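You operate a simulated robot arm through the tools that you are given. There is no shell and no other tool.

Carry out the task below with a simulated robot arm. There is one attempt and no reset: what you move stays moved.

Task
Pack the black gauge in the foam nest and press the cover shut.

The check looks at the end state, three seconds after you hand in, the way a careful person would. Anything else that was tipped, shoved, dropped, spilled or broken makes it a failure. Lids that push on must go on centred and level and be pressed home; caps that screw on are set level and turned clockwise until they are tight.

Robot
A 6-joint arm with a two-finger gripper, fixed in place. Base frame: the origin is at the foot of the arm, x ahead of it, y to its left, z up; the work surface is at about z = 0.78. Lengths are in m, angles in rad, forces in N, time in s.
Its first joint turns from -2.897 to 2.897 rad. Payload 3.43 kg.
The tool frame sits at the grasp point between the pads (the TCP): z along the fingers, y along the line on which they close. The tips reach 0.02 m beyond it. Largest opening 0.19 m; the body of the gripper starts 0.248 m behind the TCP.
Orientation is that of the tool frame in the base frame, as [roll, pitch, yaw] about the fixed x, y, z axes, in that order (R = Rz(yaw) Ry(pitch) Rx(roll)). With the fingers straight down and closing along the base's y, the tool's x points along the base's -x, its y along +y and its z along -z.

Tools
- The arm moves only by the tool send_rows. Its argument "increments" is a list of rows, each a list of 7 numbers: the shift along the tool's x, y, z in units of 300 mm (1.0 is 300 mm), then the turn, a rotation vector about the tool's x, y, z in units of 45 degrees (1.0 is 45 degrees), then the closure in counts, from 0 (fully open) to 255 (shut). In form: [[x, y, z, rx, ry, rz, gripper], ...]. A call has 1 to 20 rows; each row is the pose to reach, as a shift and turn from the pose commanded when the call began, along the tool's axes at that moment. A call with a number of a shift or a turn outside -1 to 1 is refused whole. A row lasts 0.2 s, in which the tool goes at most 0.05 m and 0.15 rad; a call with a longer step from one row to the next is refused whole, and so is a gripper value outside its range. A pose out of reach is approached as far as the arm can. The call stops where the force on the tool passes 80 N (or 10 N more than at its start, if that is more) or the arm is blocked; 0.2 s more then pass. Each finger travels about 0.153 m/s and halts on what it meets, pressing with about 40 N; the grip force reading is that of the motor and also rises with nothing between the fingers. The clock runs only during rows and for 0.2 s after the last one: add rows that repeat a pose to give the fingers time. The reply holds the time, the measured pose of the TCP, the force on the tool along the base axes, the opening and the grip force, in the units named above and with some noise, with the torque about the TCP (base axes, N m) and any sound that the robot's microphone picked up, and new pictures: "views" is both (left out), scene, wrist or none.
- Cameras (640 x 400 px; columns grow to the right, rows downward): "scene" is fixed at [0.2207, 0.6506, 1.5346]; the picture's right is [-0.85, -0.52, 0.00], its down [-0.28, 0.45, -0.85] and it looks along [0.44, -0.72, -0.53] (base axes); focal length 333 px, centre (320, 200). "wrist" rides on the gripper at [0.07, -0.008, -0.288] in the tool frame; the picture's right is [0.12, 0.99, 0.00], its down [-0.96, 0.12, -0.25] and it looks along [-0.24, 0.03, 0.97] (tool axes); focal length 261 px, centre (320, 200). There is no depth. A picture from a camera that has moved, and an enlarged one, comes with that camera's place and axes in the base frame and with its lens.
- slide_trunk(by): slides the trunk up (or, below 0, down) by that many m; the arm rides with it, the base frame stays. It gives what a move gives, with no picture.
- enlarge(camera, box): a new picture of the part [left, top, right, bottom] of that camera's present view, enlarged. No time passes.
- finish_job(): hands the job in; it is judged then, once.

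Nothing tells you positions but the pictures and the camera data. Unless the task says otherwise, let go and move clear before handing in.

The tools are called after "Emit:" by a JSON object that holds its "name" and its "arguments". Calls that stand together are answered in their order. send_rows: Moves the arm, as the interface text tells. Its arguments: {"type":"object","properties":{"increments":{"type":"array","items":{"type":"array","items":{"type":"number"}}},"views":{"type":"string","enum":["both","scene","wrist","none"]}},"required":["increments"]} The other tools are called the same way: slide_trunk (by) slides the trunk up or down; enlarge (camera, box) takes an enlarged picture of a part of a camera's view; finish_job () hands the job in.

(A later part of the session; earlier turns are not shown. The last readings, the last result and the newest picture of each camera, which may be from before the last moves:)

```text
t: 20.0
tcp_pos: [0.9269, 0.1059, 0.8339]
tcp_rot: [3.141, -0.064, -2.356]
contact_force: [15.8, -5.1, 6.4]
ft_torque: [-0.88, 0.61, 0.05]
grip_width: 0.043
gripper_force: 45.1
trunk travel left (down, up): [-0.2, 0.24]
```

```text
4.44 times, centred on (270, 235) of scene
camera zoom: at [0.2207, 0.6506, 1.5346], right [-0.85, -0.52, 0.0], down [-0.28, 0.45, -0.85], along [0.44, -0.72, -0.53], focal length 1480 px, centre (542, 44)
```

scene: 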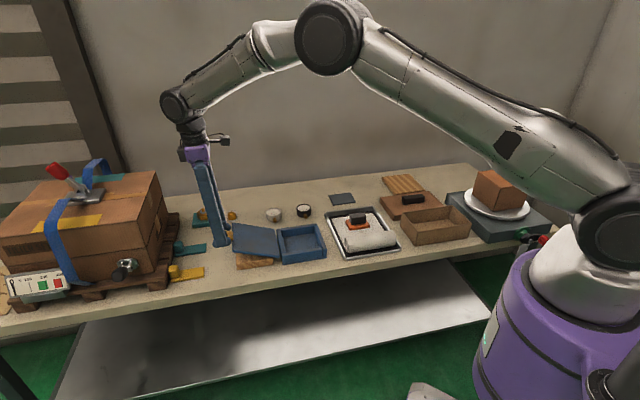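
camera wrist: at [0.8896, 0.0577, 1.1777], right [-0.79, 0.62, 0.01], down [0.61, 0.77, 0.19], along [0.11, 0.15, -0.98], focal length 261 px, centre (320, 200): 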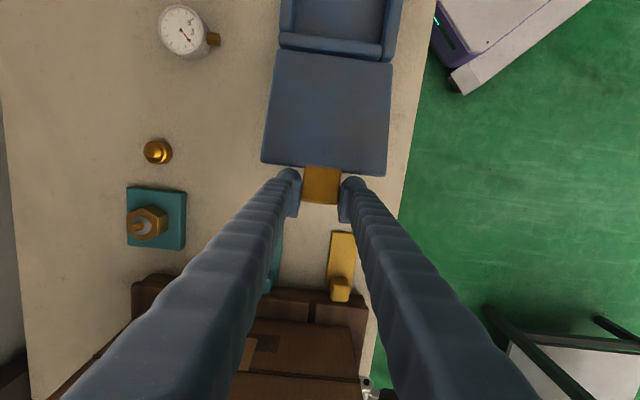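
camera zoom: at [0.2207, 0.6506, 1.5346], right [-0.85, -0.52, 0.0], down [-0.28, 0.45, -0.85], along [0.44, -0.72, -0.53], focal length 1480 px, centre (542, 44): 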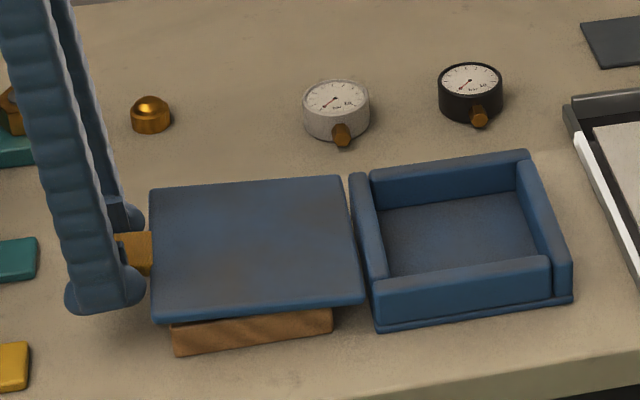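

Emit:
{"name": "send_rows", "arguments": {"increments": [[0, 0, 0.007, 0, 0, 0, 255], [0, 0, 0.014, 0, 0, 0, 255], [0, 0, 0.021, 0, 0, 0, 255]], "views": "none"}}

Emit:
{"name": "enlarge", "arguments": {"camera": "scene", "box": [220, 210, 300, 280]}}

```text
t: 20.8
tcp_pos: [0.9261, 0.1064, 0.8286]
tcp_rot: [3.14, -0.063, -2.356]
contact_force: [17.3, -1.6, 5.9]
ft_torque: [-1.01, 0.55, 0.02]
grip_width: 0.0428
gripper_force: 44.5
trunk travel left (down, up): [-0.2, 0.24]
```

```text
5.71 times, centred on (260, 245) of scene
camera zoom: at [0.2207, 0.6506, 1.5346], right [-0.85, -0.52, 0.0], down [-0.28, 0.45, -0.85], along [0.44, -0.72, -0.53], focal length 1902 px, centre (663, -57)
```

zoom: 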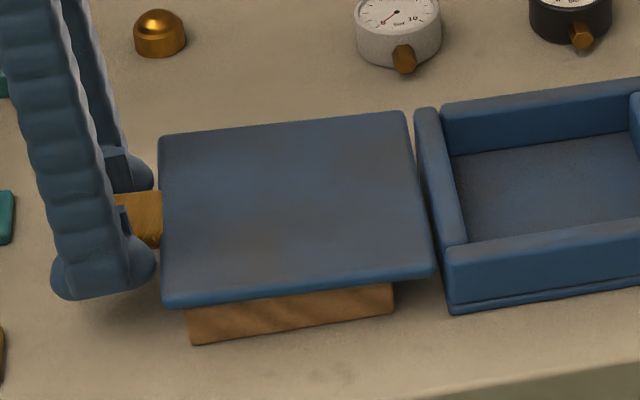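

Emit:
{"name": "send_rows", "arguments": {"increments": [[0, 0, 0.007, 0, 0, 0, 255], [0, 0, 0.014, 0, 0, 0, 255], [0, 0, 0.021, 0, 0, 0, 255], [0, 0, 0.028, 0, 0, 0, 255]], "views": "none"}}

Emit:
{"name": "enlarge", "arguments": {"camera": "scene", "box": [220, 210, 300, 280]}}

```text
t: 21.8
tcp_pos: [0.9263, 0.1048, 0.8197]
tcp_rot: [3.141, -0.061, -2.356]
contact_force: [29.9, -1.8, 6.6]
ft_torque: [-0.71, 0.17, 0.18]
grip_width: 0.0426
gripper_force: 44.7
trunk travel left (down, up): [-0.2, 0.24]
```

```text
5.71 times, centred on (260, 245) of scene
camera zoom: at [0.2207, 0.6506, 1.5346], right [-0.85, -0.52, 0.0], down [-0.28, 0.45, -0.85], along [0.44, -0.72, -0.53], focal length 1902 px, centre (663, -57)
```

zoom: 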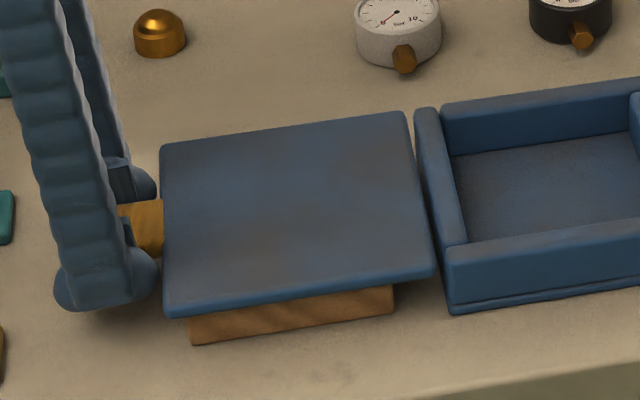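

The lid is nearly flat (about 176°). I'll relieve the side load slightly and lower the last few millimetres onto the block.

Emit:
{"name": "send_rows", "arguments": {"increments": [[-0.006, -0.007, 0.007, 0, 0, 0, 255], [-0.006, -0.007, 0.014, 0, 0, 0, 255], [-0.006, -0.007, 0.021, 0, 0, 0, 255], [-0.006, -0.007, 0.028, 0, 0, 0, 255]], "views": "none"}}

Emit:
{"name": "enlarge", "arguments": {"camera": "scene", "box": [220, 210, 300, 280]}}

```text
t: 22.8
tcp_pos: [0.926, 0.1047, 0.8174]
tcp_rot: [-3.136, -0.057, -2.355]
contact_force: [4.1, 12.9, 59.6]
ft_torque: [0.05, 0.36, 0.01]
grip_width: 0.0426
gripper_force: 45.0
trunk travel left (down, up): [-0.2, 0.24]
```

```text
5.71 times, centred on (260, 245) of scene
camera zoom: at [0.2207, 0.6506, 1.5346], right [-0.85, -0.52, 0.0], down [-0.28, 0.45, -0.85], along [0.44, -0.72, -0.53], focal length 1902 px, centre (663, -57)
```

zoom: 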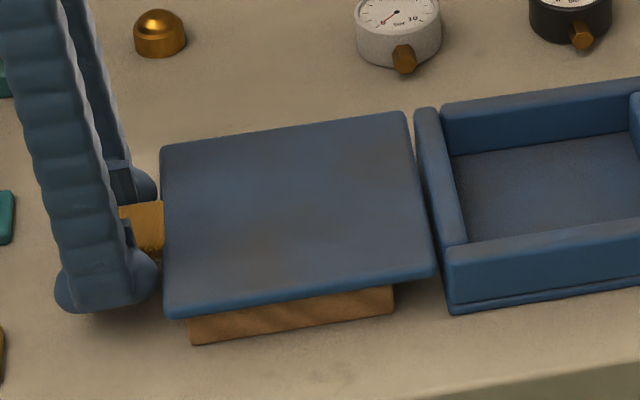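

Contact with the rest: 60 N upward, and the lid is lying on the block. I'll ease off the pressure, open the fingers and lift straight up.

Emit:
{"name": "send_rows", "arguments": {"increments": [[0, 0, -0.018, 0, 0, 0, 255], [0, 0, -0.02, 0, 0, 0, 255], [0, 0, -0.02, 0, 0, 0, 170], [0, 0, -0.02, 0, 0, 0, 160], [0, 0, -0.02, 0, 0, 0, 160]], "views": "scene"}}

Emit:
{"name": "enlarge", "arguments": {"camera": "scene", "box": [220, 210, 300, 280]}}

```text
t: 24.0
tcp_pos: [0.9276, 0.1042, 0.8171]
tcp_rot: [3.14, -0.064, -2.357]
contact_force: [1.2, -0.1, 0.0]
ft_torque: [-0.02, 0.0, -0.02]
grip_width: 0.0707
gripper_force: 0.0
trunk travel left (down, up): [-0.2, 0.24]
```

scene: 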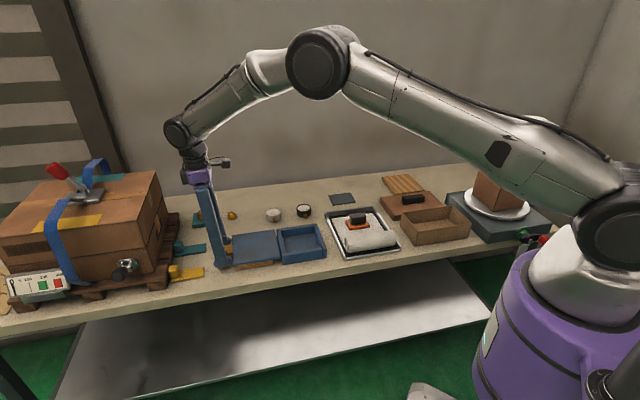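

```text
5.71 times, centred on (260, 245) of scene
camera zoom: at [0.2207, 0.6506, 1.5346], right [-0.85, -0.52, 0.0], down [-0.28, 0.45, -0.85], along [0.44, -0.72, -0.53], focal length 1902 px, centre (663, -57)
```

zoom: 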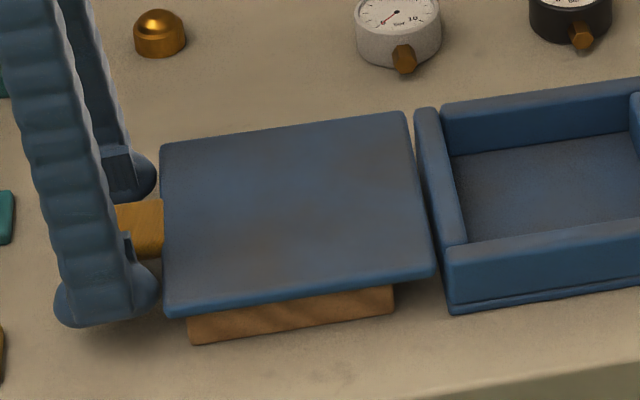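

The lid stays open, resting on the block. I'll lift clear and take an overhead look at the case interior and the other containers.

Emit:
{"name": "send_rows", "arguments": {"increments": [[0, 0, -0.1, 0, 0, 0, 160], [0, 0, -0.23, 0, 0, 0, 160], [0, 0, -0.37, 0, 0, 0, 160], [0.1, 0, -0.5, 0, 0, 0, 160], [0.23, 0, -0.55, 0, 0, 0, 160], [0.37, 0, -0.6, 0, 0, 0, 160], [0.5, 0, -0.6, 0, 0, 0, 160], [0.63, 0, -0.6, 0, 0, 0, 160]], "views": "wrist"}}

Emit:
{"name": "enlarge", "arguments": {"camera": "wrist", "box": [220, 60, 420, 200]}}

```text
t: 25.8
tcp_pos: [0.8039, -0.0229, 1.0094]
tcp_rot: [3.14, -0.062, -2.355]
contact_force: [0.3, 0.1, 0.6]
ft_torque: [0.02, 0.0, -0.01]
grip_width: 0.0709
gripper_force: 0.0
trunk travel left (down, up): [-0.2, 0.24]
camera wrist: at [0.7723, -0.0652, 1.3012], right [-0.79, 0.62, 0.01], down [0.61, 0.77, 0.19], along [0.11, 0.15, -0.98], focal length 261 px, centre (320, 200)
```

wrist: 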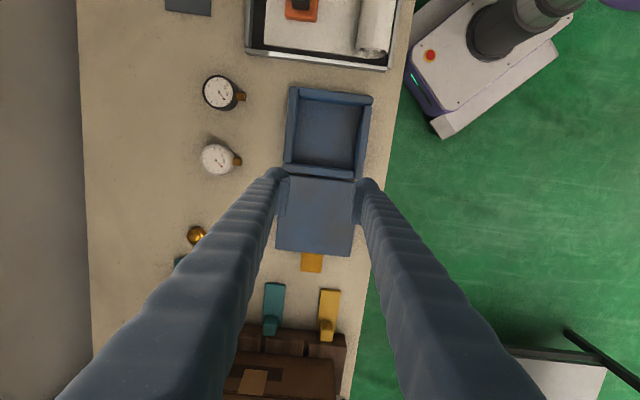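

```text
2.86 times, centred on (320, 130) of wrist
camera zoom: at [0.7723, -0.0652, 1.3012], right [-0.79, 0.62, 0.01], down [0.61, 0.77, 0.19], along [0.11, 0.15, -0.98], focal length 745 px, centre (320, 400)
```

zoom: 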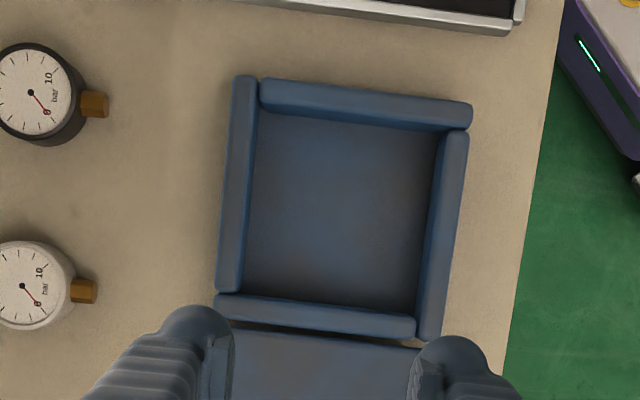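

The case is empty: four walls and a plain floor. Before packing I need to find the foam nest, so I'll survey the other containers on the robot's right from above.

Emit:
{"name": "send_rows", "arguments": {"increments": [[0.15, -0.012, -0.06, 0, -0.016, 0, 100], [0.3, -0.024, -0.12, 0, -0.032, 0, 50], [0.45, -0.036, -0.18, 0, -0.048, 0, 0], [0.6, -0.048, -0.24, 0, -0.064, 0, 0], [0.74, -0.06, -0.3, 0, -0.08, 0, 0]], "views": "wrist"}}

Emit:
{"name": "send_rows", "arguments": {"increments": [[0.15, -0.013, 0, 0, 0, 0, 0], [0.3, -0.026, 0, 0, 0, 0, 0], [0.45, -0.039, 0, 0, 0, 0, 0], [0.6, -0.052, 0, 0, 0, 0, 0], [0.74, -0.065, 0, 0, 0, 0, 0]], "views": "both"}}

```text
t: 27.0
tcp_pos: [0.6623, -0.1854, 1.1151]
tcp_rot: [-3.14, 0.0, -2.355]
contact_force: [-0.6, 0.0, -0.5]
ft_torque: [0.03, -0.06, 0.02]
grip_width: 0.19
gripper_force: 0.0
trunk travel left (down, up): [-0.2, 0.24]
camera wrist: at [0.6181, -0.2402, 1.4028], right [-0.79, 0.62, 0.0], down [0.6, 0.76, 0.25], along [0.15, 0.19, -0.97], focal length 261 px, centre (320, 200)
```

wrist: 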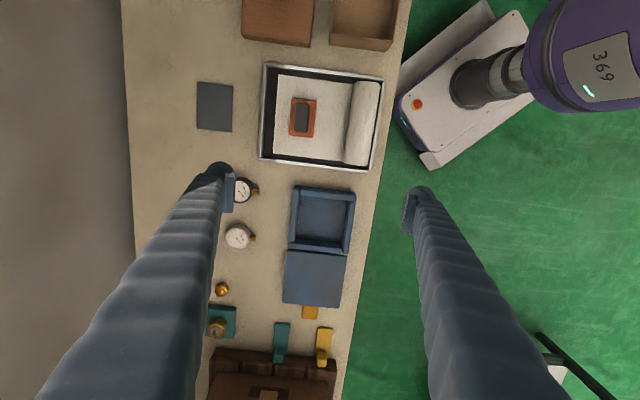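

```text
t: 28.2
tcp_pos: [0.5195, -0.3555, 1.1099]
tcp_rot: [-3.141, 0.0, -2.356]
contact_force: [0.5, -0.6, -0.7]
ft_torque: [0.05, -0.02, 0.0]
grip_width: 0.19
gripper_force: 0.0
trunk travel left (down, up): [-0.2, 0.24]
camera wrist: at [0.4755, -0.4106, 1.398], right [-0.79, 0.62, 0.0], down [0.6, 0.76, 0.25], along [0.15, 0.19, -0.97], focal length 261 px, centre (320, 200)
```

scene: 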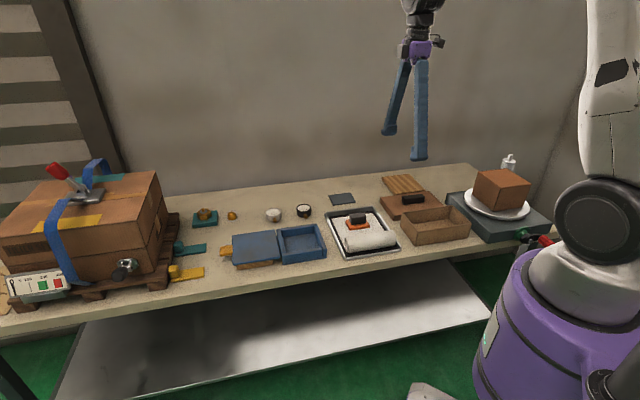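
wrist: 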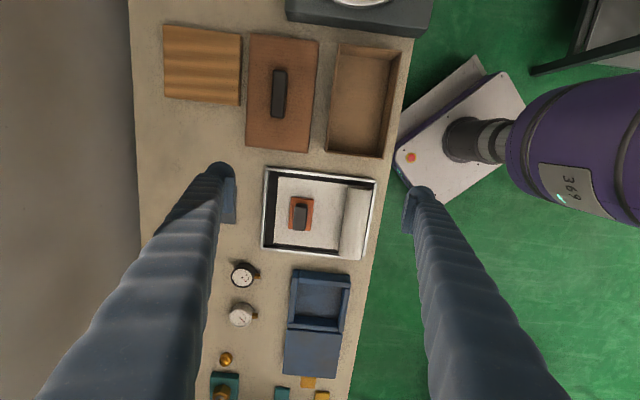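

Emit:
{"name": "enlarge", "arguments": {"camera": "wrist", "box": [150, 0, 430, 170]}}

Emit:
{"name": "enlarge", "arguments": {"camera": "wrist", "box": [250, 150, 390, 260]}}

Emit:
{"name": "enlarge", "arguments": {"camera": "scene", "box": [270, 170, 420, 270]}}

Emit:
{"name": "enlarge", "arguments": {"camera": "scene", "box": [370, 140, 570, 270]}}

```text
2.29 times, centred on (290, 85) of wrist
camera zoom: at [0.4755, -0.4106, 1.398], right [-0.79, 0.62, 0.0], down [0.6, 0.76, 0.25], along [0.15, 0.19, -0.97], focal length 596 px, centre (389, 463)
```

zoom: 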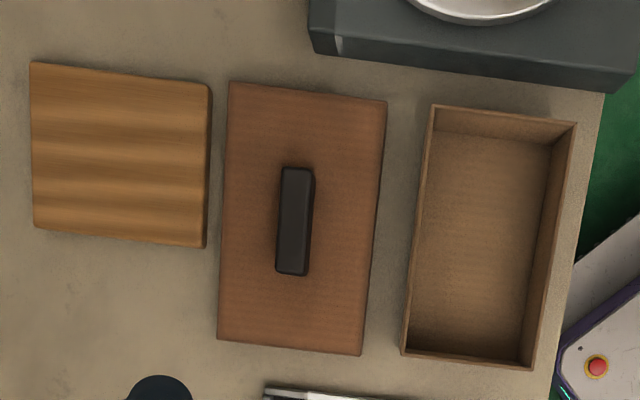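

```text
3.64 times, centred on (320, 205) of wrist
camera zoom: at [0.4755, -0.4106, 1.398], right [-0.79, 0.62, 0.0], down [0.6, 0.76, 0.25], along [0.15, 0.19, -0.97], focal length 948 px, centre (320, 182)
```

zoom: 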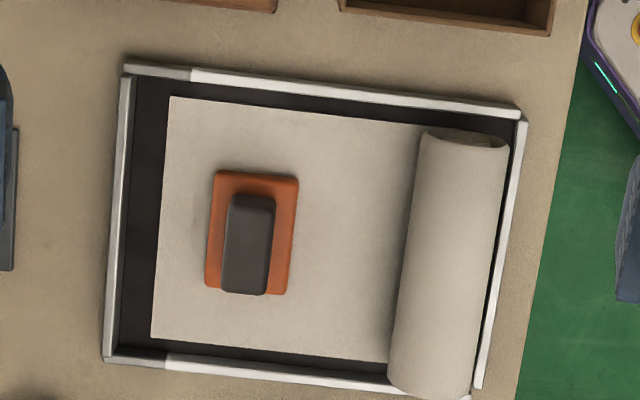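

```text
4.00 times, centred on (345, 220) of scene
camera zoom: at [0.2207, 0.6506, 1.5346], right [-0.85, -0.52, 0.0], down [-0.28, 0.45, -0.85], along [0.44, -0.72, -0.53], focal length 1332 px, centre (220, 120)
```

zoom: 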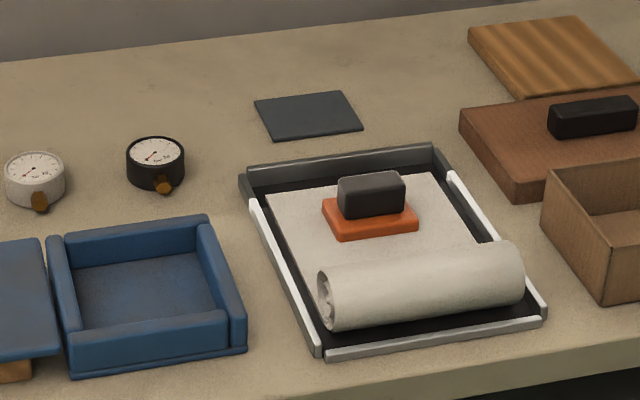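

```text
3.08 times, centred on (470, 205) of scene
camera zoom: at [0.2207, 0.6506, 1.5346], right [-0.85, -0.52, 0.0], down [-0.28, 0.45, -0.85], along [0.44, -0.72, -0.53], focal length 1024 px, centre (-142, 185)
```

zoom: 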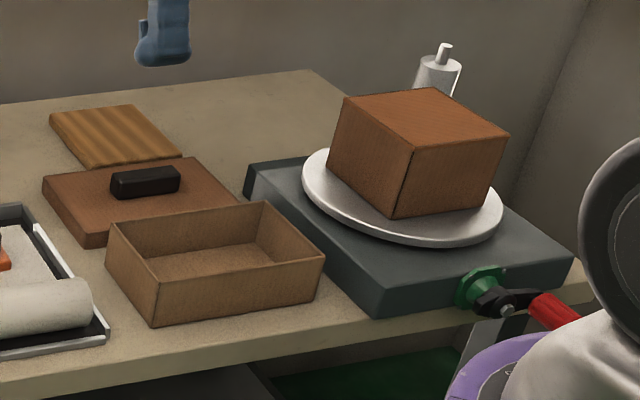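

Emit:
{"name": "enlarge", "arguments": {"camera": "wrist", "box": [280, 260, 355, 335]}}

Emit:
{"name": "enlarge", "arguments": {"camera": "wrist", "box": [320, 40, 410, 160]}}

Emit:
{"name": "enlarge", "arguments": {"camera": "scene", "box": [220, 215, 335, 270]}}

Emit:
{"name": "enlarge", "arguments": {"camera": "scene", "box": [320, 190, 360, 220]}}

```text
5.33 times, centred on (318, 298) of wrist
camera zoom: at [0.4755, -0.4106, 1.398], right [-0.79, 0.62, 0.0], down [0.6, 0.76, 0.25], along [0.15, 0.19, -0.97], focal length 1390 px, centre (333, -320)
```

zoom: 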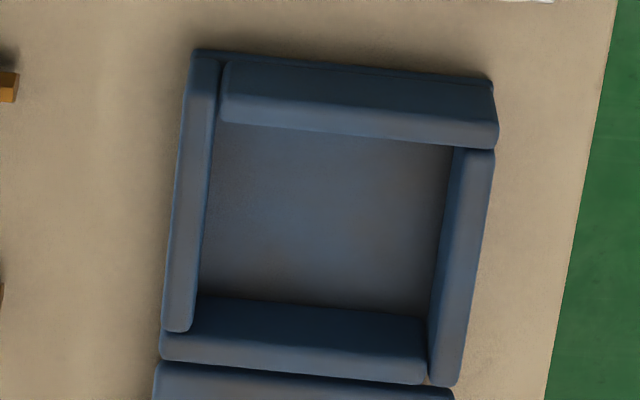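

```text
3.33 times, centred on (365, 100) of wrist
camera zoom: at [0.4755, -0.4106, 1.398], right [-0.79, 0.62, 0.0], down [0.6, 0.76, 0.25], along [0.15, 0.19, -0.97], focal length 869 px, centre (170, 533)
```

zoom: 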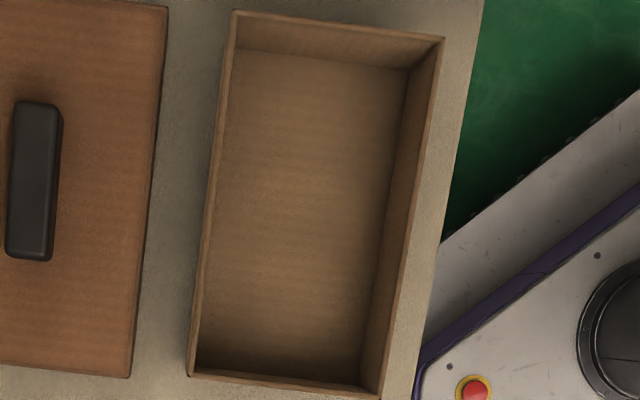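

```text
5.57 times, centred on (278, 242) of scene
camera zoom: at [0.2207, 0.6506, 1.5346], right [-0.85, -0.52, 0.0], down [-0.28, 0.45, -0.85], along [0.44, -0.72, -0.53], focal length 1853 px, centre (556, -36)
```

zoom: 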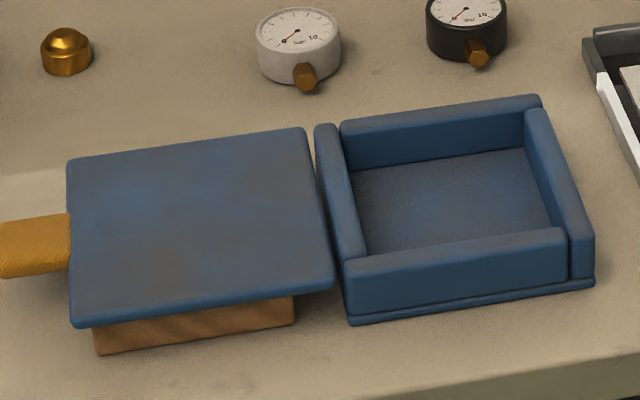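

```text
13.33 times, centred on (340, 205) of scene
camera zoom: at [0.2207, 0.6506, 1.5346], right [-0.85, -0.52, 0.0], down [-0.28, 0.45, -0.85], along [0.44, -0.72, -0.53], focal length 4439 px, centre (53, 133)
```

zoom: 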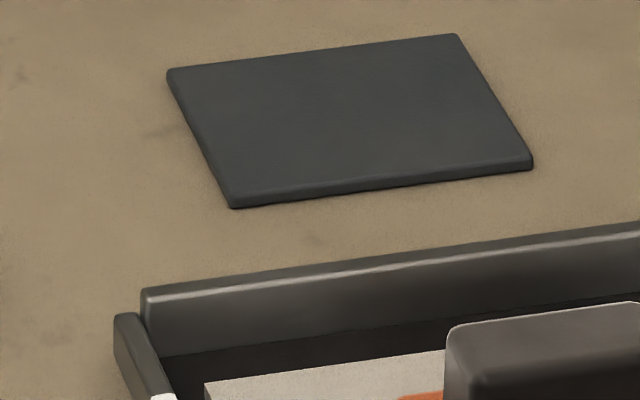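

I found no other nest with a hinged cover. The two gauges stand right beside the blue case, and the block is exactly the right height for its lid, so the padded blue case is the nest. Its inside is about 0.115 m square, centred near (0.741, -0.079). The black gauge is at about (0.848, -0.254) with its stem pointing toward (-x, +y), so I'll grip it across the stem and turn the tool 90°.

Emit:
{"name": "send_rows", "arguments": {"increments": [[-0.092, -0.048, 0.033, 0, 0, 0.167, 40], [-0.183, -0.097, 0.067, 0, 0, 0.333, 80], [-0.275, -0.145, 0.1, 0, 0, 0.5, 120], [-0.367, -0.193, 0.133, 0, 0, 0.667, 141], [-0.458, -0.242, 0.167, 0, 0, 0.833, 141], [-0.55, -0.29, 0.2, 0, 0, 1.0, 141]], "views": "none"}}

```text
t: 29.6
tcp_pos: [0.698, -0.2987, 1.0524]
tcp_rot: [-3.14, -0.003, 3.141]
contact_force: [-0.4, 1.6, 0.1]
ft_torque: [-0.03, 0.05, -0.04]
grip_width: 0.085
gripper_force: 0.0
trunk travel left (down, up): [-0.2, 0.24]
```

Emit:
{"name": "send_rows", "arguments": {"increments": [[-0.084, 0.025, 0.068, 0, 0, 0.167, 141], [-0.167, 0.05, 0.135, 0, 0, 0.333, 141], [-0.251, 0.075, 0.203, 0, 0, 0.5, 141], [-0.335, 0.1, 0.27, 0, 0, 0.667, 141], [-0.418, 0.125, 0.338, 0, 0, 0.833, 141], [-0.502, 0.15, 0.4, 0, 0, 1.0, 141]], "views": "both"}}

Emit:
{"name": "enlarge", "arguments": {"camera": "wrist", "box": [220, 110, 420, 270]}}

Emit:
{"name": "enlarge", "arguments": {"camera": "scene", "box": [250, 160, 350, 240]}}

```text
t: 31.0
tcp_pos: [0.8506, -0.2557, 0.9357]
tcp_rot: [-3.139, -0.002, 2.355]
contact_force: [0.2, -0.5, 0.6]
ft_torque: [-0.03, 0.05, 0.01]
grip_width: 0.0847
gripper_force: 0.1
trunk travel left (down, up): [-0.2, 0.24]
camera wrist: at [0.7948, -0.211, 1.2225], right [0.62, 0.79, 0.0], down [0.76, -0.6, 0.25], along [0.19, -0.15, -0.97], focal length 261 px, centre (320, 200)
```

scene: 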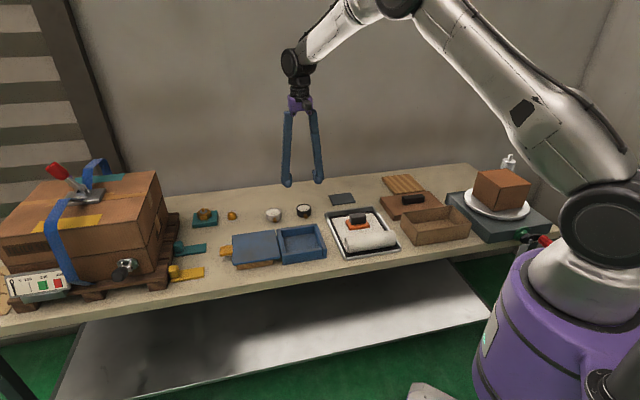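
wrist: 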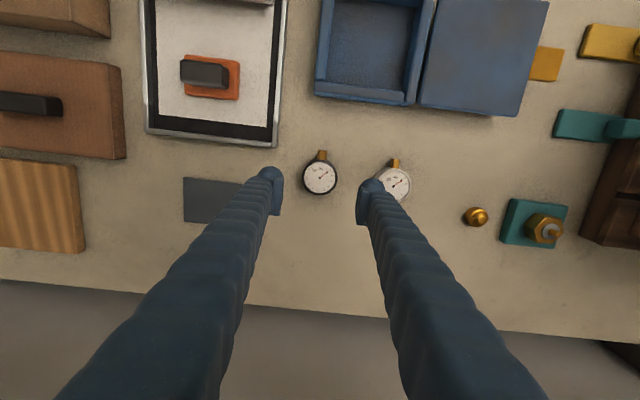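

```text
2.50 times, centred on (320, 190) of wrist
camera zoom: at [0.7948, -0.211, 1.2225], right [0.62, 0.79, 0.0], down [0.76, -0.6, 0.25], along [0.19, -0.15, -0.97], focal length 652 px, centre (320, 225)
```

zoom: 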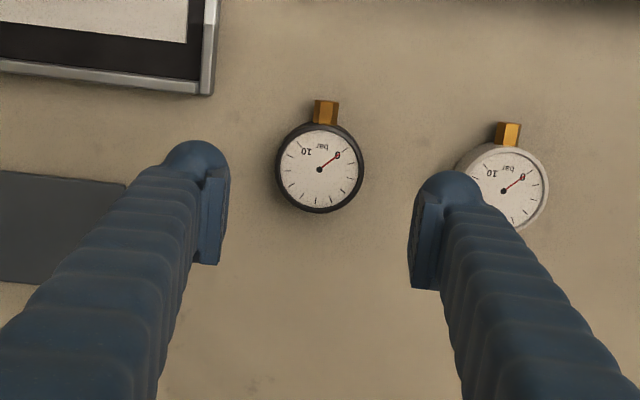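

```text
5.00 times, centred on (300, 200) of scene
camera zoom: at [0.2207, 0.6506, 1.5346], right [-0.85, -0.52, 0.0], down [-0.28, 0.45, -0.85], along [0.44, -0.72, -0.53], focal length 1665 px, centre (420, 200)
```

zoom: 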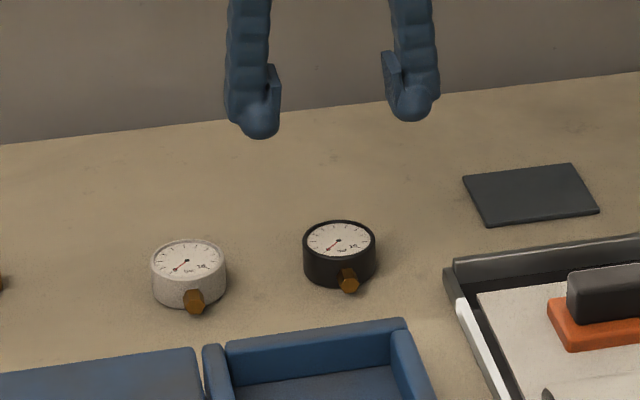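

The black gauge is centred between the fingers, and I measure its centre at (0.847, -0.252), about 0.056 m across and 0.026 m tall. I'll shift 5 mm, descend partway and check alignment.

Emit:
{"name": "send_rows", "arguments": {"increments": [[0.017, 0, 0.06, 0, 0, 0, 141], [0.017, 0, 0.15, 0, 0, 0, 141], [0.017, 0, 0.24, 0, 0, 0, 141], [0.017, 0, 0.302, 0, 0, 0, 141]], "views": "wrist"}}

Emit:
{"name": "enlarge", "arguments": {"camera": "wrist", "box": [240, 120, 400, 250]}}

Emit:
{"name": "enlarge", "arguments": {"camera": "scene", "box": [260, 180, 340, 240]}}

```text
t: 32.0
tcp_pos: [0.8444, -0.254, 0.8429]
tcp_rot: [-3.141, -0.003, 2.355]
contact_force: [-0.3, -0.2, 0.3]
ft_torque: [0.01, 0.03, 0.03]
grip_width: 0.0851
gripper_force: 0.1
trunk travel left (down, up): [-0.2, 0.24]
camera wrist: at [0.7893, -0.2093, 1.1314], right [0.62, 0.79, 0.0], down [0.76, -0.6, 0.25], along [0.19, -0.15, -0.97], focal length 261 px, centre (320, 200)
```

wrist: 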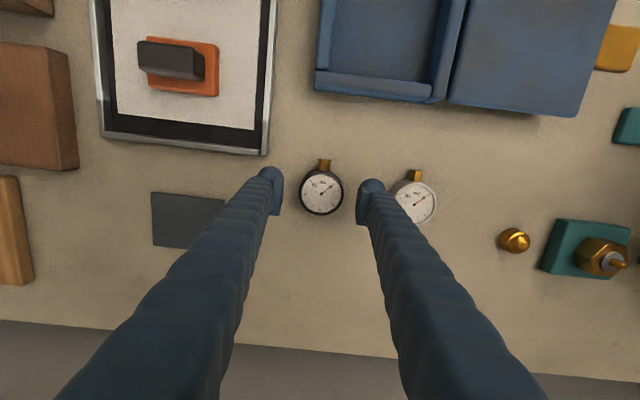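

```text
3.08 times, centred on (320, 185) of wrist
camera zoom: at [0.7893, -0.2093, 1.1314], right [0.62, 0.79, 0.0], down [0.76, -0.6, 0.25], along [0.19, -0.15, -0.97], focal length 802 px, centre (320, 246)
```

zoom: 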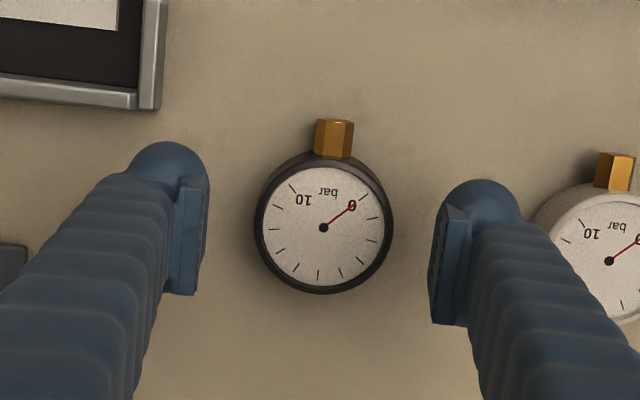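

```text
6.67 times, centred on (300, 210) of scene
camera zoom: at [0.2207, 0.6506, 1.5346], right [-0.85, -0.52, 0.0], down [-0.28, 0.45, -0.85], along [0.44, -0.72, -0.53], focal length 2219 px, centre (453, 133)
```

zoom: 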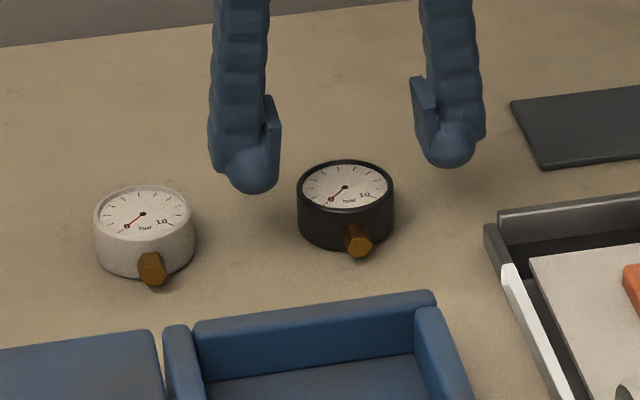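

Emit:
{"name": "send_rows", "arguments": {"increments": [[-0.004, 0.009, 0.04, 0, 0, 0, 141], [-0.004, 0.009, 0.08, 0, 0, 0, 141], [-0.004, 0.009, 0.12, 0, 0, 0, 141], [-0.004, 0.009, 0.12, 0, 0, 0, 141]], "views": "wrist"}}

Emit:
{"name": "enlarge", "arguments": {"camera": "scene", "box": [260, 180, 340, 240]}}

Emit:
{"name": "enlarge", "arguments": {"camera": "wrist", "box": [240, 120, 400, 250]}}

```text
t: 33.0
tcp_pos: [0.8489, -0.2525, 0.8061]
tcp_rot: [3.141, 0.0, 2.356]
contact_force: [0.4, 0.8, 0.7]
ft_torque: [-0.03, 0.02, 0.0]
grip_width: 0.0848
gripper_force: 0.1
trunk travel left (down, up): [-0.2, 0.24]
camera wrist: at [0.7923, -0.2081, 1.0945], right [0.62, 0.79, 0.0], down [0.76, -0.6, 0.25], along [0.19, -0.15, -0.97], focal length 261 px, centre (320, 200)
```

wrist: 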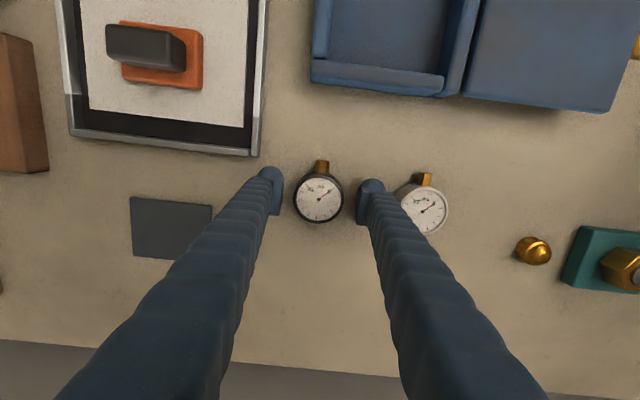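

```text
6.67 times, centred on (300, 210) of scene
camera zoom: at [0.2207, 0.6506, 1.5346], right [-0.85, -0.52, 0.0], down [-0.28, 0.45, -0.85], along [0.44, -0.72, -0.53], focal length 2219 px, centre (453, 133)
```

zoom: 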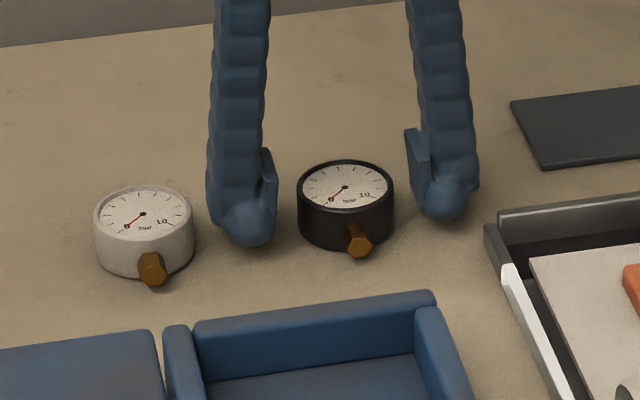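

```text
3.08 times, centred on (320, 185) of wrist
camera zoom: at [0.7923, -0.2081, 1.0945], right [0.62, 0.79, 0.0], down [0.76, -0.6, 0.25], along [0.19, -0.15, -0.97], focal length 802 px, centre (320, 246)
```

zoom: 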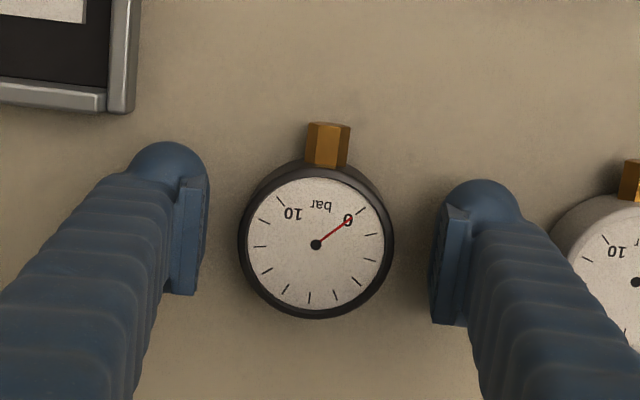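

Well centred. I'm closing on the gauge body.

Emit:
{"name": "send_rows", "arguments": {"increments": [[0, 0, 0, 0, 0, 0, 160], [0, 0, 0, 0, 0, 0, 175], [0, 0, 0, 0, 0, 0, 200], [0, 0, 0, 0, 0, 0, 200], [0, 0, 0, 0, 0, 0, 200]], "views": "wrist"}}

Emit:
{"name": "enlarge", "arguments": {"camera": "wrist", "box": [240, 120, 400, 250]}}

Emit:
{"name": "enlarge", "arguments": {"camera": "scene", "box": [260, 180, 340, 240]}}

```text
t: 34.2
tcp_pos: [0.8484, -0.2526, 0.8068]
tcp_rot: [-3.141, -0.001, 2.356]
contact_force: [0.2, 0.8, -0.3]
ft_torque: [0.0, 0.01, 0.01]
grip_width: 0.0562
gripper_force: 39.9
trunk travel left (down, up): [-0.2, 0.24]
camera wrist: at [0.7923, -0.2081, 1.0945], right [0.62, 0.79, 0.0], down [0.76, -0.6, 0.25], along [0.19, -0.15, -0.97], focal length 261 px, centre (320, 200)
```

wrist: 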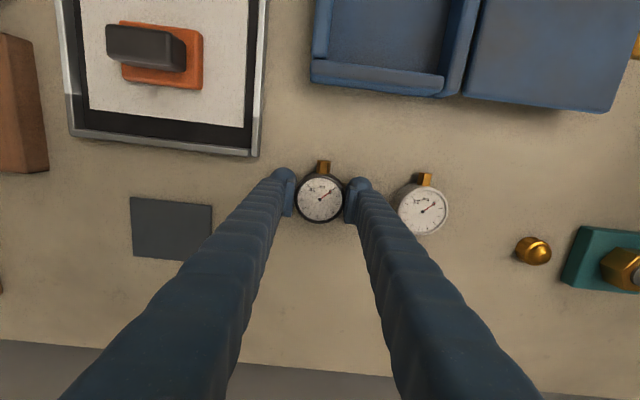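

```text
3.08 times, centred on (320, 185) of wrist
camera zoom: at [0.7923, -0.2081, 1.0945], right [0.62, 0.79, 0.0], down [0.76, -0.6, 0.25], along [0.19, -0.15, -0.97], focal length 802 px, centre (320, 246)
```

zoom: 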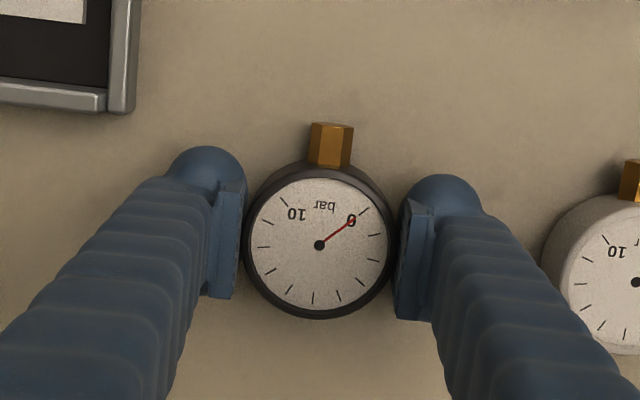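

```text
6.67 times, centred on (300, 210) of scene
camera zoom: at [0.2207, 0.6506, 1.5346], right [-0.85, -0.52, 0.0], down [-0.28, 0.45, -0.85], along [0.44, -0.72, -0.53], focal length 2219 px, centre (453, 133)
```

zoom: 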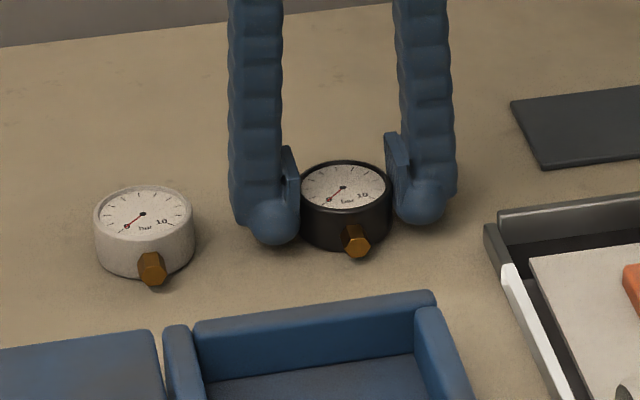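

The gauge is held firmly (0.0562 m, 40 N). I'll lift it 10 cm and carry it over the nest, offsetting so that body plus stem is centred inside the walls.

Emit:
{"name": "send_rows", "arguments": {"increments": [[0, 0, -0.05, 0, 0, 0, 200], [0, 0, -0.15, 0, 0, 0, 200], [0, 0, -0.25, 0, 0, 0, 200], [0, 0, -0.333, 0, 0, 0, 200], [0.106, 0.026, -0.333, 0, 0, 0, 200], [0.212, 0.052, -0.333, 0, 0, 0, 200], [0.318, 0.078, -0.333, 0, 0, 0, 200], [0.424, 0.105, -0.333, 0, 0, 0, 200], [0.53, 0.131, -0.333, 0, 0, 0, 200], [0.636, 0.157, -0.333, 0, 0, 0, 200], [0.636, 0.157, -0.333, 0, 0, 0, 200]], "views": "both"}}

Emit:
{"name": "enlarge", "arguments": {"camera": "wrist", "box": [220, 100, 420, 260]}}

Emit:
{"name": "enlarge", "arguments": {"camera": "scene", "box": [250, 160, 360, 270]}}

```text
t: 36.6
tcp_pos: [0.7443, -0.0829, 0.9045]
tcp_rot: [3.141, 0.0, 2.358]
contact_force: [0.4, 0.3, -1.5]
ft_torque: [-0.09, 0.0, -0.02]
grip_width: 0.0567
gripper_force: 39.9
trunk travel left (down, up): [-0.2, 0.24]
camera wrist: at [0.689, -0.038, 1.1934], right [0.62, 0.79, 0.0], down [0.76, -0.6, 0.25], along [0.19, -0.15, -0.97], focal length 261 px, centre (320, 200)
```

scene: 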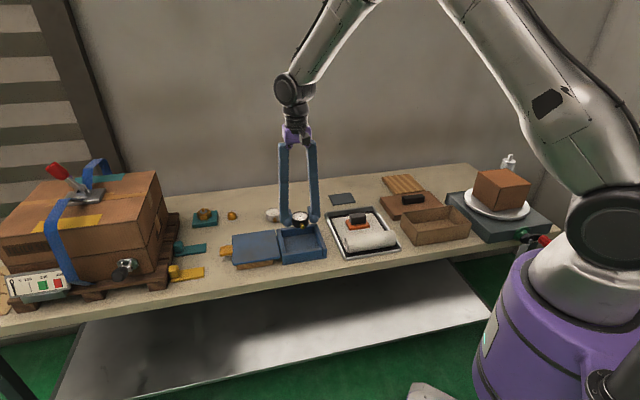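
wrist: 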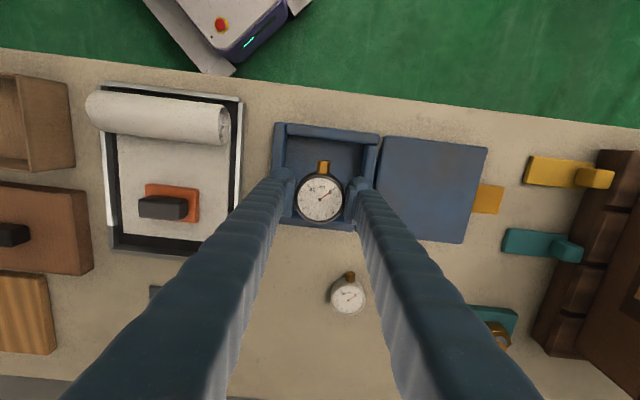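

```text
2.50 times, centred on (320, 180) of wrist
camera zoom: at [0.689, -0.038, 1.1934], right [0.62, 0.79, 0.0], down [0.76, -0.6, 0.25], along [0.19, -0.15, -0.97], focal length 652 px, centre (320, 250)
```

zoom: 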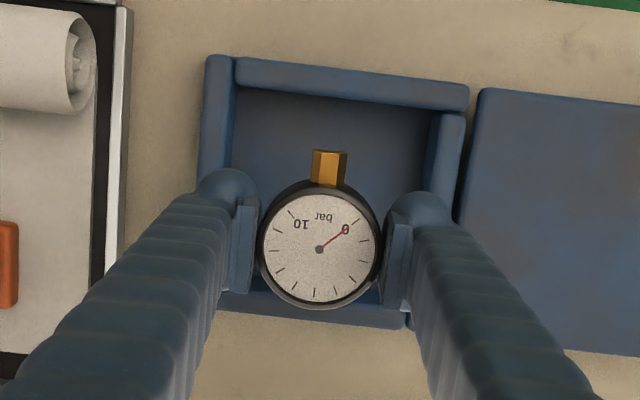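

```text
3.64 times, centred on (305, 215) of scene
camera zoom: at [0.2207, 0.6506, 1.5346], right [-0.85, -0.52, 0.0], down [-0.28, 0.45, -0.85], along [0.44, -0.72, -0.53], focal length 1211 px, centre (374, 146)
```

zoom: 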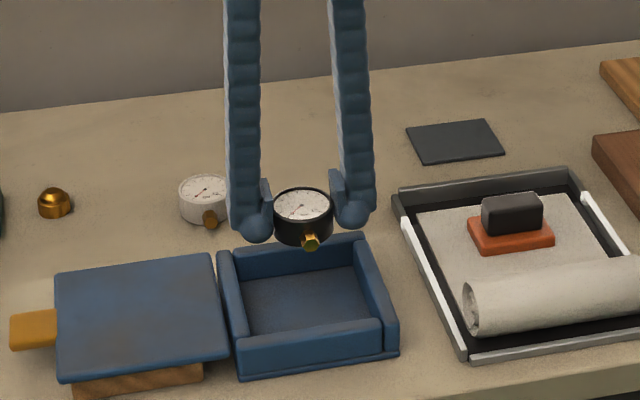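

The gauge hangs squarely above the nest. I'll shift about 2 mm to centre the fingers between the walls, then lower to just inside the rim and check.

Emit:
{"name": "send_rows", "arguments": {"increments": [[0, 0.007, 0.06, 0, 0, 0, 200], [0, 0.007, 0.12, 0, 0, 0, 200], [0, 0.007, 0.18, 0, 0, 0, 200], [0, 0.007, 0.22, 0, 0, 0, 200]], "views": "both"}}

Emit:
{"name": "enlarge", "arguments": {"camera": "wrist", "box": [220, 100, 420, 260]}}

Emit:
{"name": "enlarge", "arguments": {"camera": "scene", "box": [260, 190, 350, 270]}}

```text
t: 37.6
tcp_pos: [0.746, -0.0824, 0.8377]
tcp_rot: [3.141, 0.001, 2.356]
contact_force: [0.0, 0.1, -1.5]
ft_torque: [-0.03, 0.02, -0.01]
grip_width: 0.0564
gripper_force: 39.8
trunk travel left (down, up): [-0.2, 0.24]
camera wrist: at [0.6907, -0.0373, 1.1272], right [0.62, 0.79, 0.0], down [0.76, -0.6, 0.25], along [0.19, -0.15, -0.97], focal length 261 px, centre (320, 200)
```

scene: 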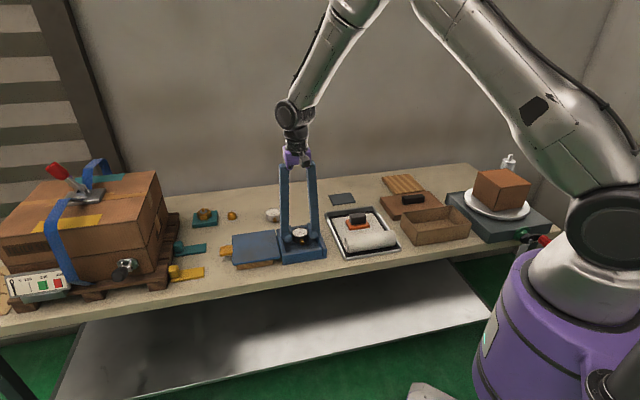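
wrist: 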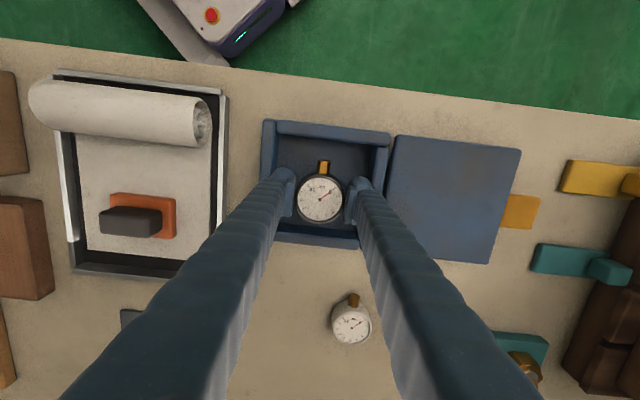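

```text
2.50 times, centred on (320, 180) of wrist
camera zoom: at [0.6907, -0.0373, 1.1272], right [0.62, 0.79, 0.0], down [0.76, -0.6, 0.25], along [0.19, -0.15, -0.97], focal length 652 px, centre (320, 250)
```

zoom: 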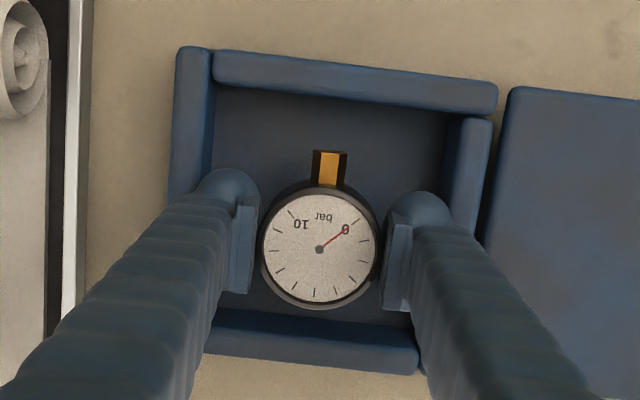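

```text
5.00 times, centred on (305, 230) of scene
camera zoom: at [0.2207, 0.6506, 1.5346], right [-0.85, -0.52, 0.0], down [-0.28, 0.45, -0.85], along [0.44, -0.72, -0.53], focal length 1665 px, centre (395, 50)
```

zoom: 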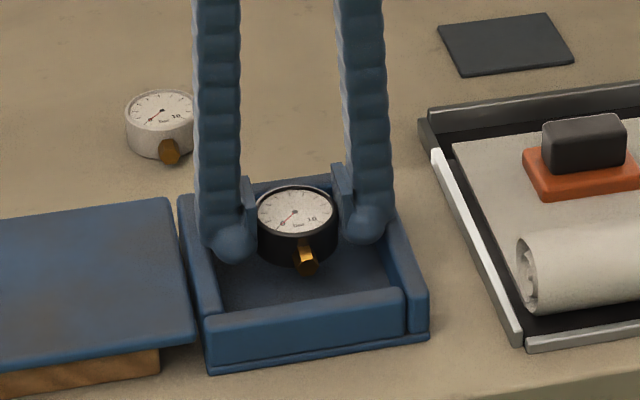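

The nest centre is about 4–5 mm further toward the lid side than my TCP. I'll shift that way and continue lowering in small steps.

Emit:
{"name": "send_rows", "arguments": {"increments": [[0, 0.008, 0, 0, 0, 0, 200], [0, 0.015, 0, 0, 0, 0, 200], [0, 0.015, 0.01, 0, 0, 0, 200], [0, 0.015, 0.02, 0, 0, 0, 200], [0, 0.015, 0.03, 0, 0, 0, 200], [0, 0.015, 0.04, 0, 0, 0, 200]], "views": "both"}}

Emit:
{"name": "enlarge", "arguments": {"camera": "wrist", "box": [220, 100, 420, 260]}}

Emit:
{"name": "enlarge", "arguments": {"camera": "scene", "box": [260, 190, 350, 270]}}

```text
t: 39.0
tcp_pos: [0.7488, -0.0791, 0.8296]
tcp_rot: [3.142, -0.001, 2.356]
contact_force: [-2.3, -2.2, 4.3]
ft_torque: [0.13, -0.27, -0.04]
grip_width: 0.0562
gripper_force: 40.4
trunk travel left (down, up): [-0.2, 0.24]
camera wrist: at [0.6936, -0.0349, 1.1164], right [0.62, 0.79, 0.0], down [0.76, -0.6, 0.25], along [0.19, -0.15, -0.97], focal length 261 px, centre (320, 200)
```

scene: 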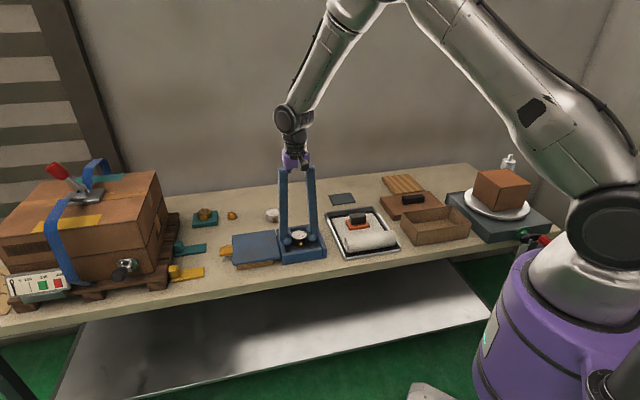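
wrist: 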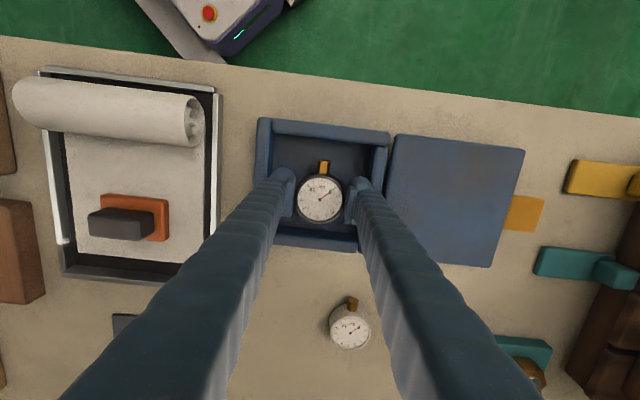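

```text
2.50 times, centred on (320, 180) of wrist
camera zoom: at [0.6936, -0.0349, 1.1164], right [0.62, 0.79, 0.0], down [0.76, -0.6, 0.25], along [0.19, -0.15, -0.97], focal length 652 px, centre (320, 250)
```

zoom: 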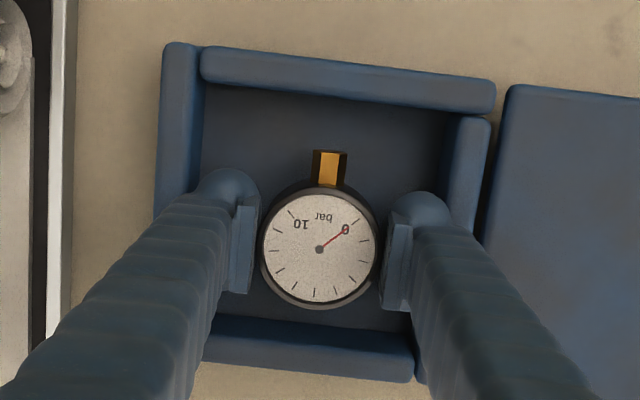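

```text
5.00 times, centred on (305, 230) of scene
camera zoom: at [0.2207, 0.6506, 1.5346], right [-0.85, -0.52, 0.0], down [-0.28, 0.45, -0.85], along [0.44, -0.72, -0.53], focal length 1665 px, centre (395, 50)
```

zoom: 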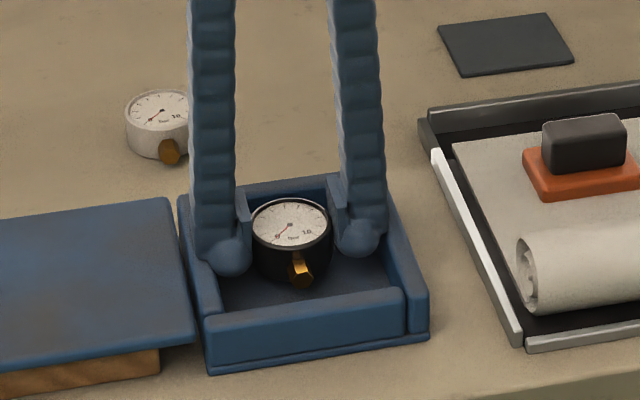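

A faint contact force (about 4 N up) has appeared. I'll lower in 2 mm steps and read the force to tell floor contact from wall contact.

Emit:
{"name": "send_rows", "arguments": {"increments": [[0, 0.002, 0.007, 0, 0, 0, 200], [0, 0.002, 0.007, 0, 0, 0, 200]], "views": "none"}}

Emit:
{"name": "enlarge", "arguments": {"camera": "scene", "box": [270, 205, 335, 265]}}

```text
t: 39.6
tcp_pos: [0.7502, -0.0799, 0.828]
tcp_rot: [3.14, 0.002, 2.358]
contact_force: [-6.5, -10.4, 18.9]
ft_torque: [0.96, -0.51, 0.02]
grip_width: 0.0564
gripper_force: 39.6
trunk travel left (down, up): [-0.2, 0.24]
```

```text
6.67 times, centred on (302, 235) of scene
camera zoom: at [0.2207, 0.6506, 1.5346], right [-0.85, -0.52, 0.0], down [-0.28, 0.45, -0.85], along [0.44, -0.72, -0.53], focal length 2219 px, centre (437, -33)
```

zoom: 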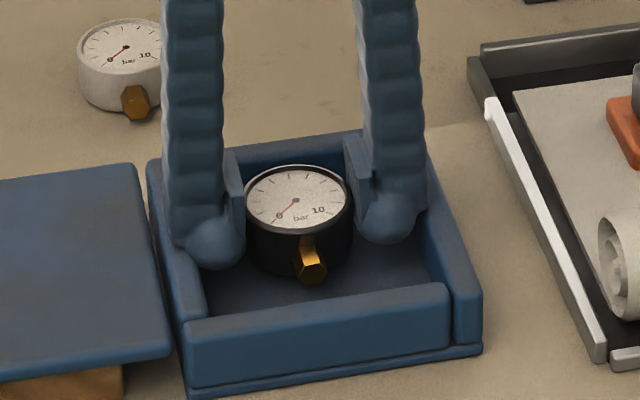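

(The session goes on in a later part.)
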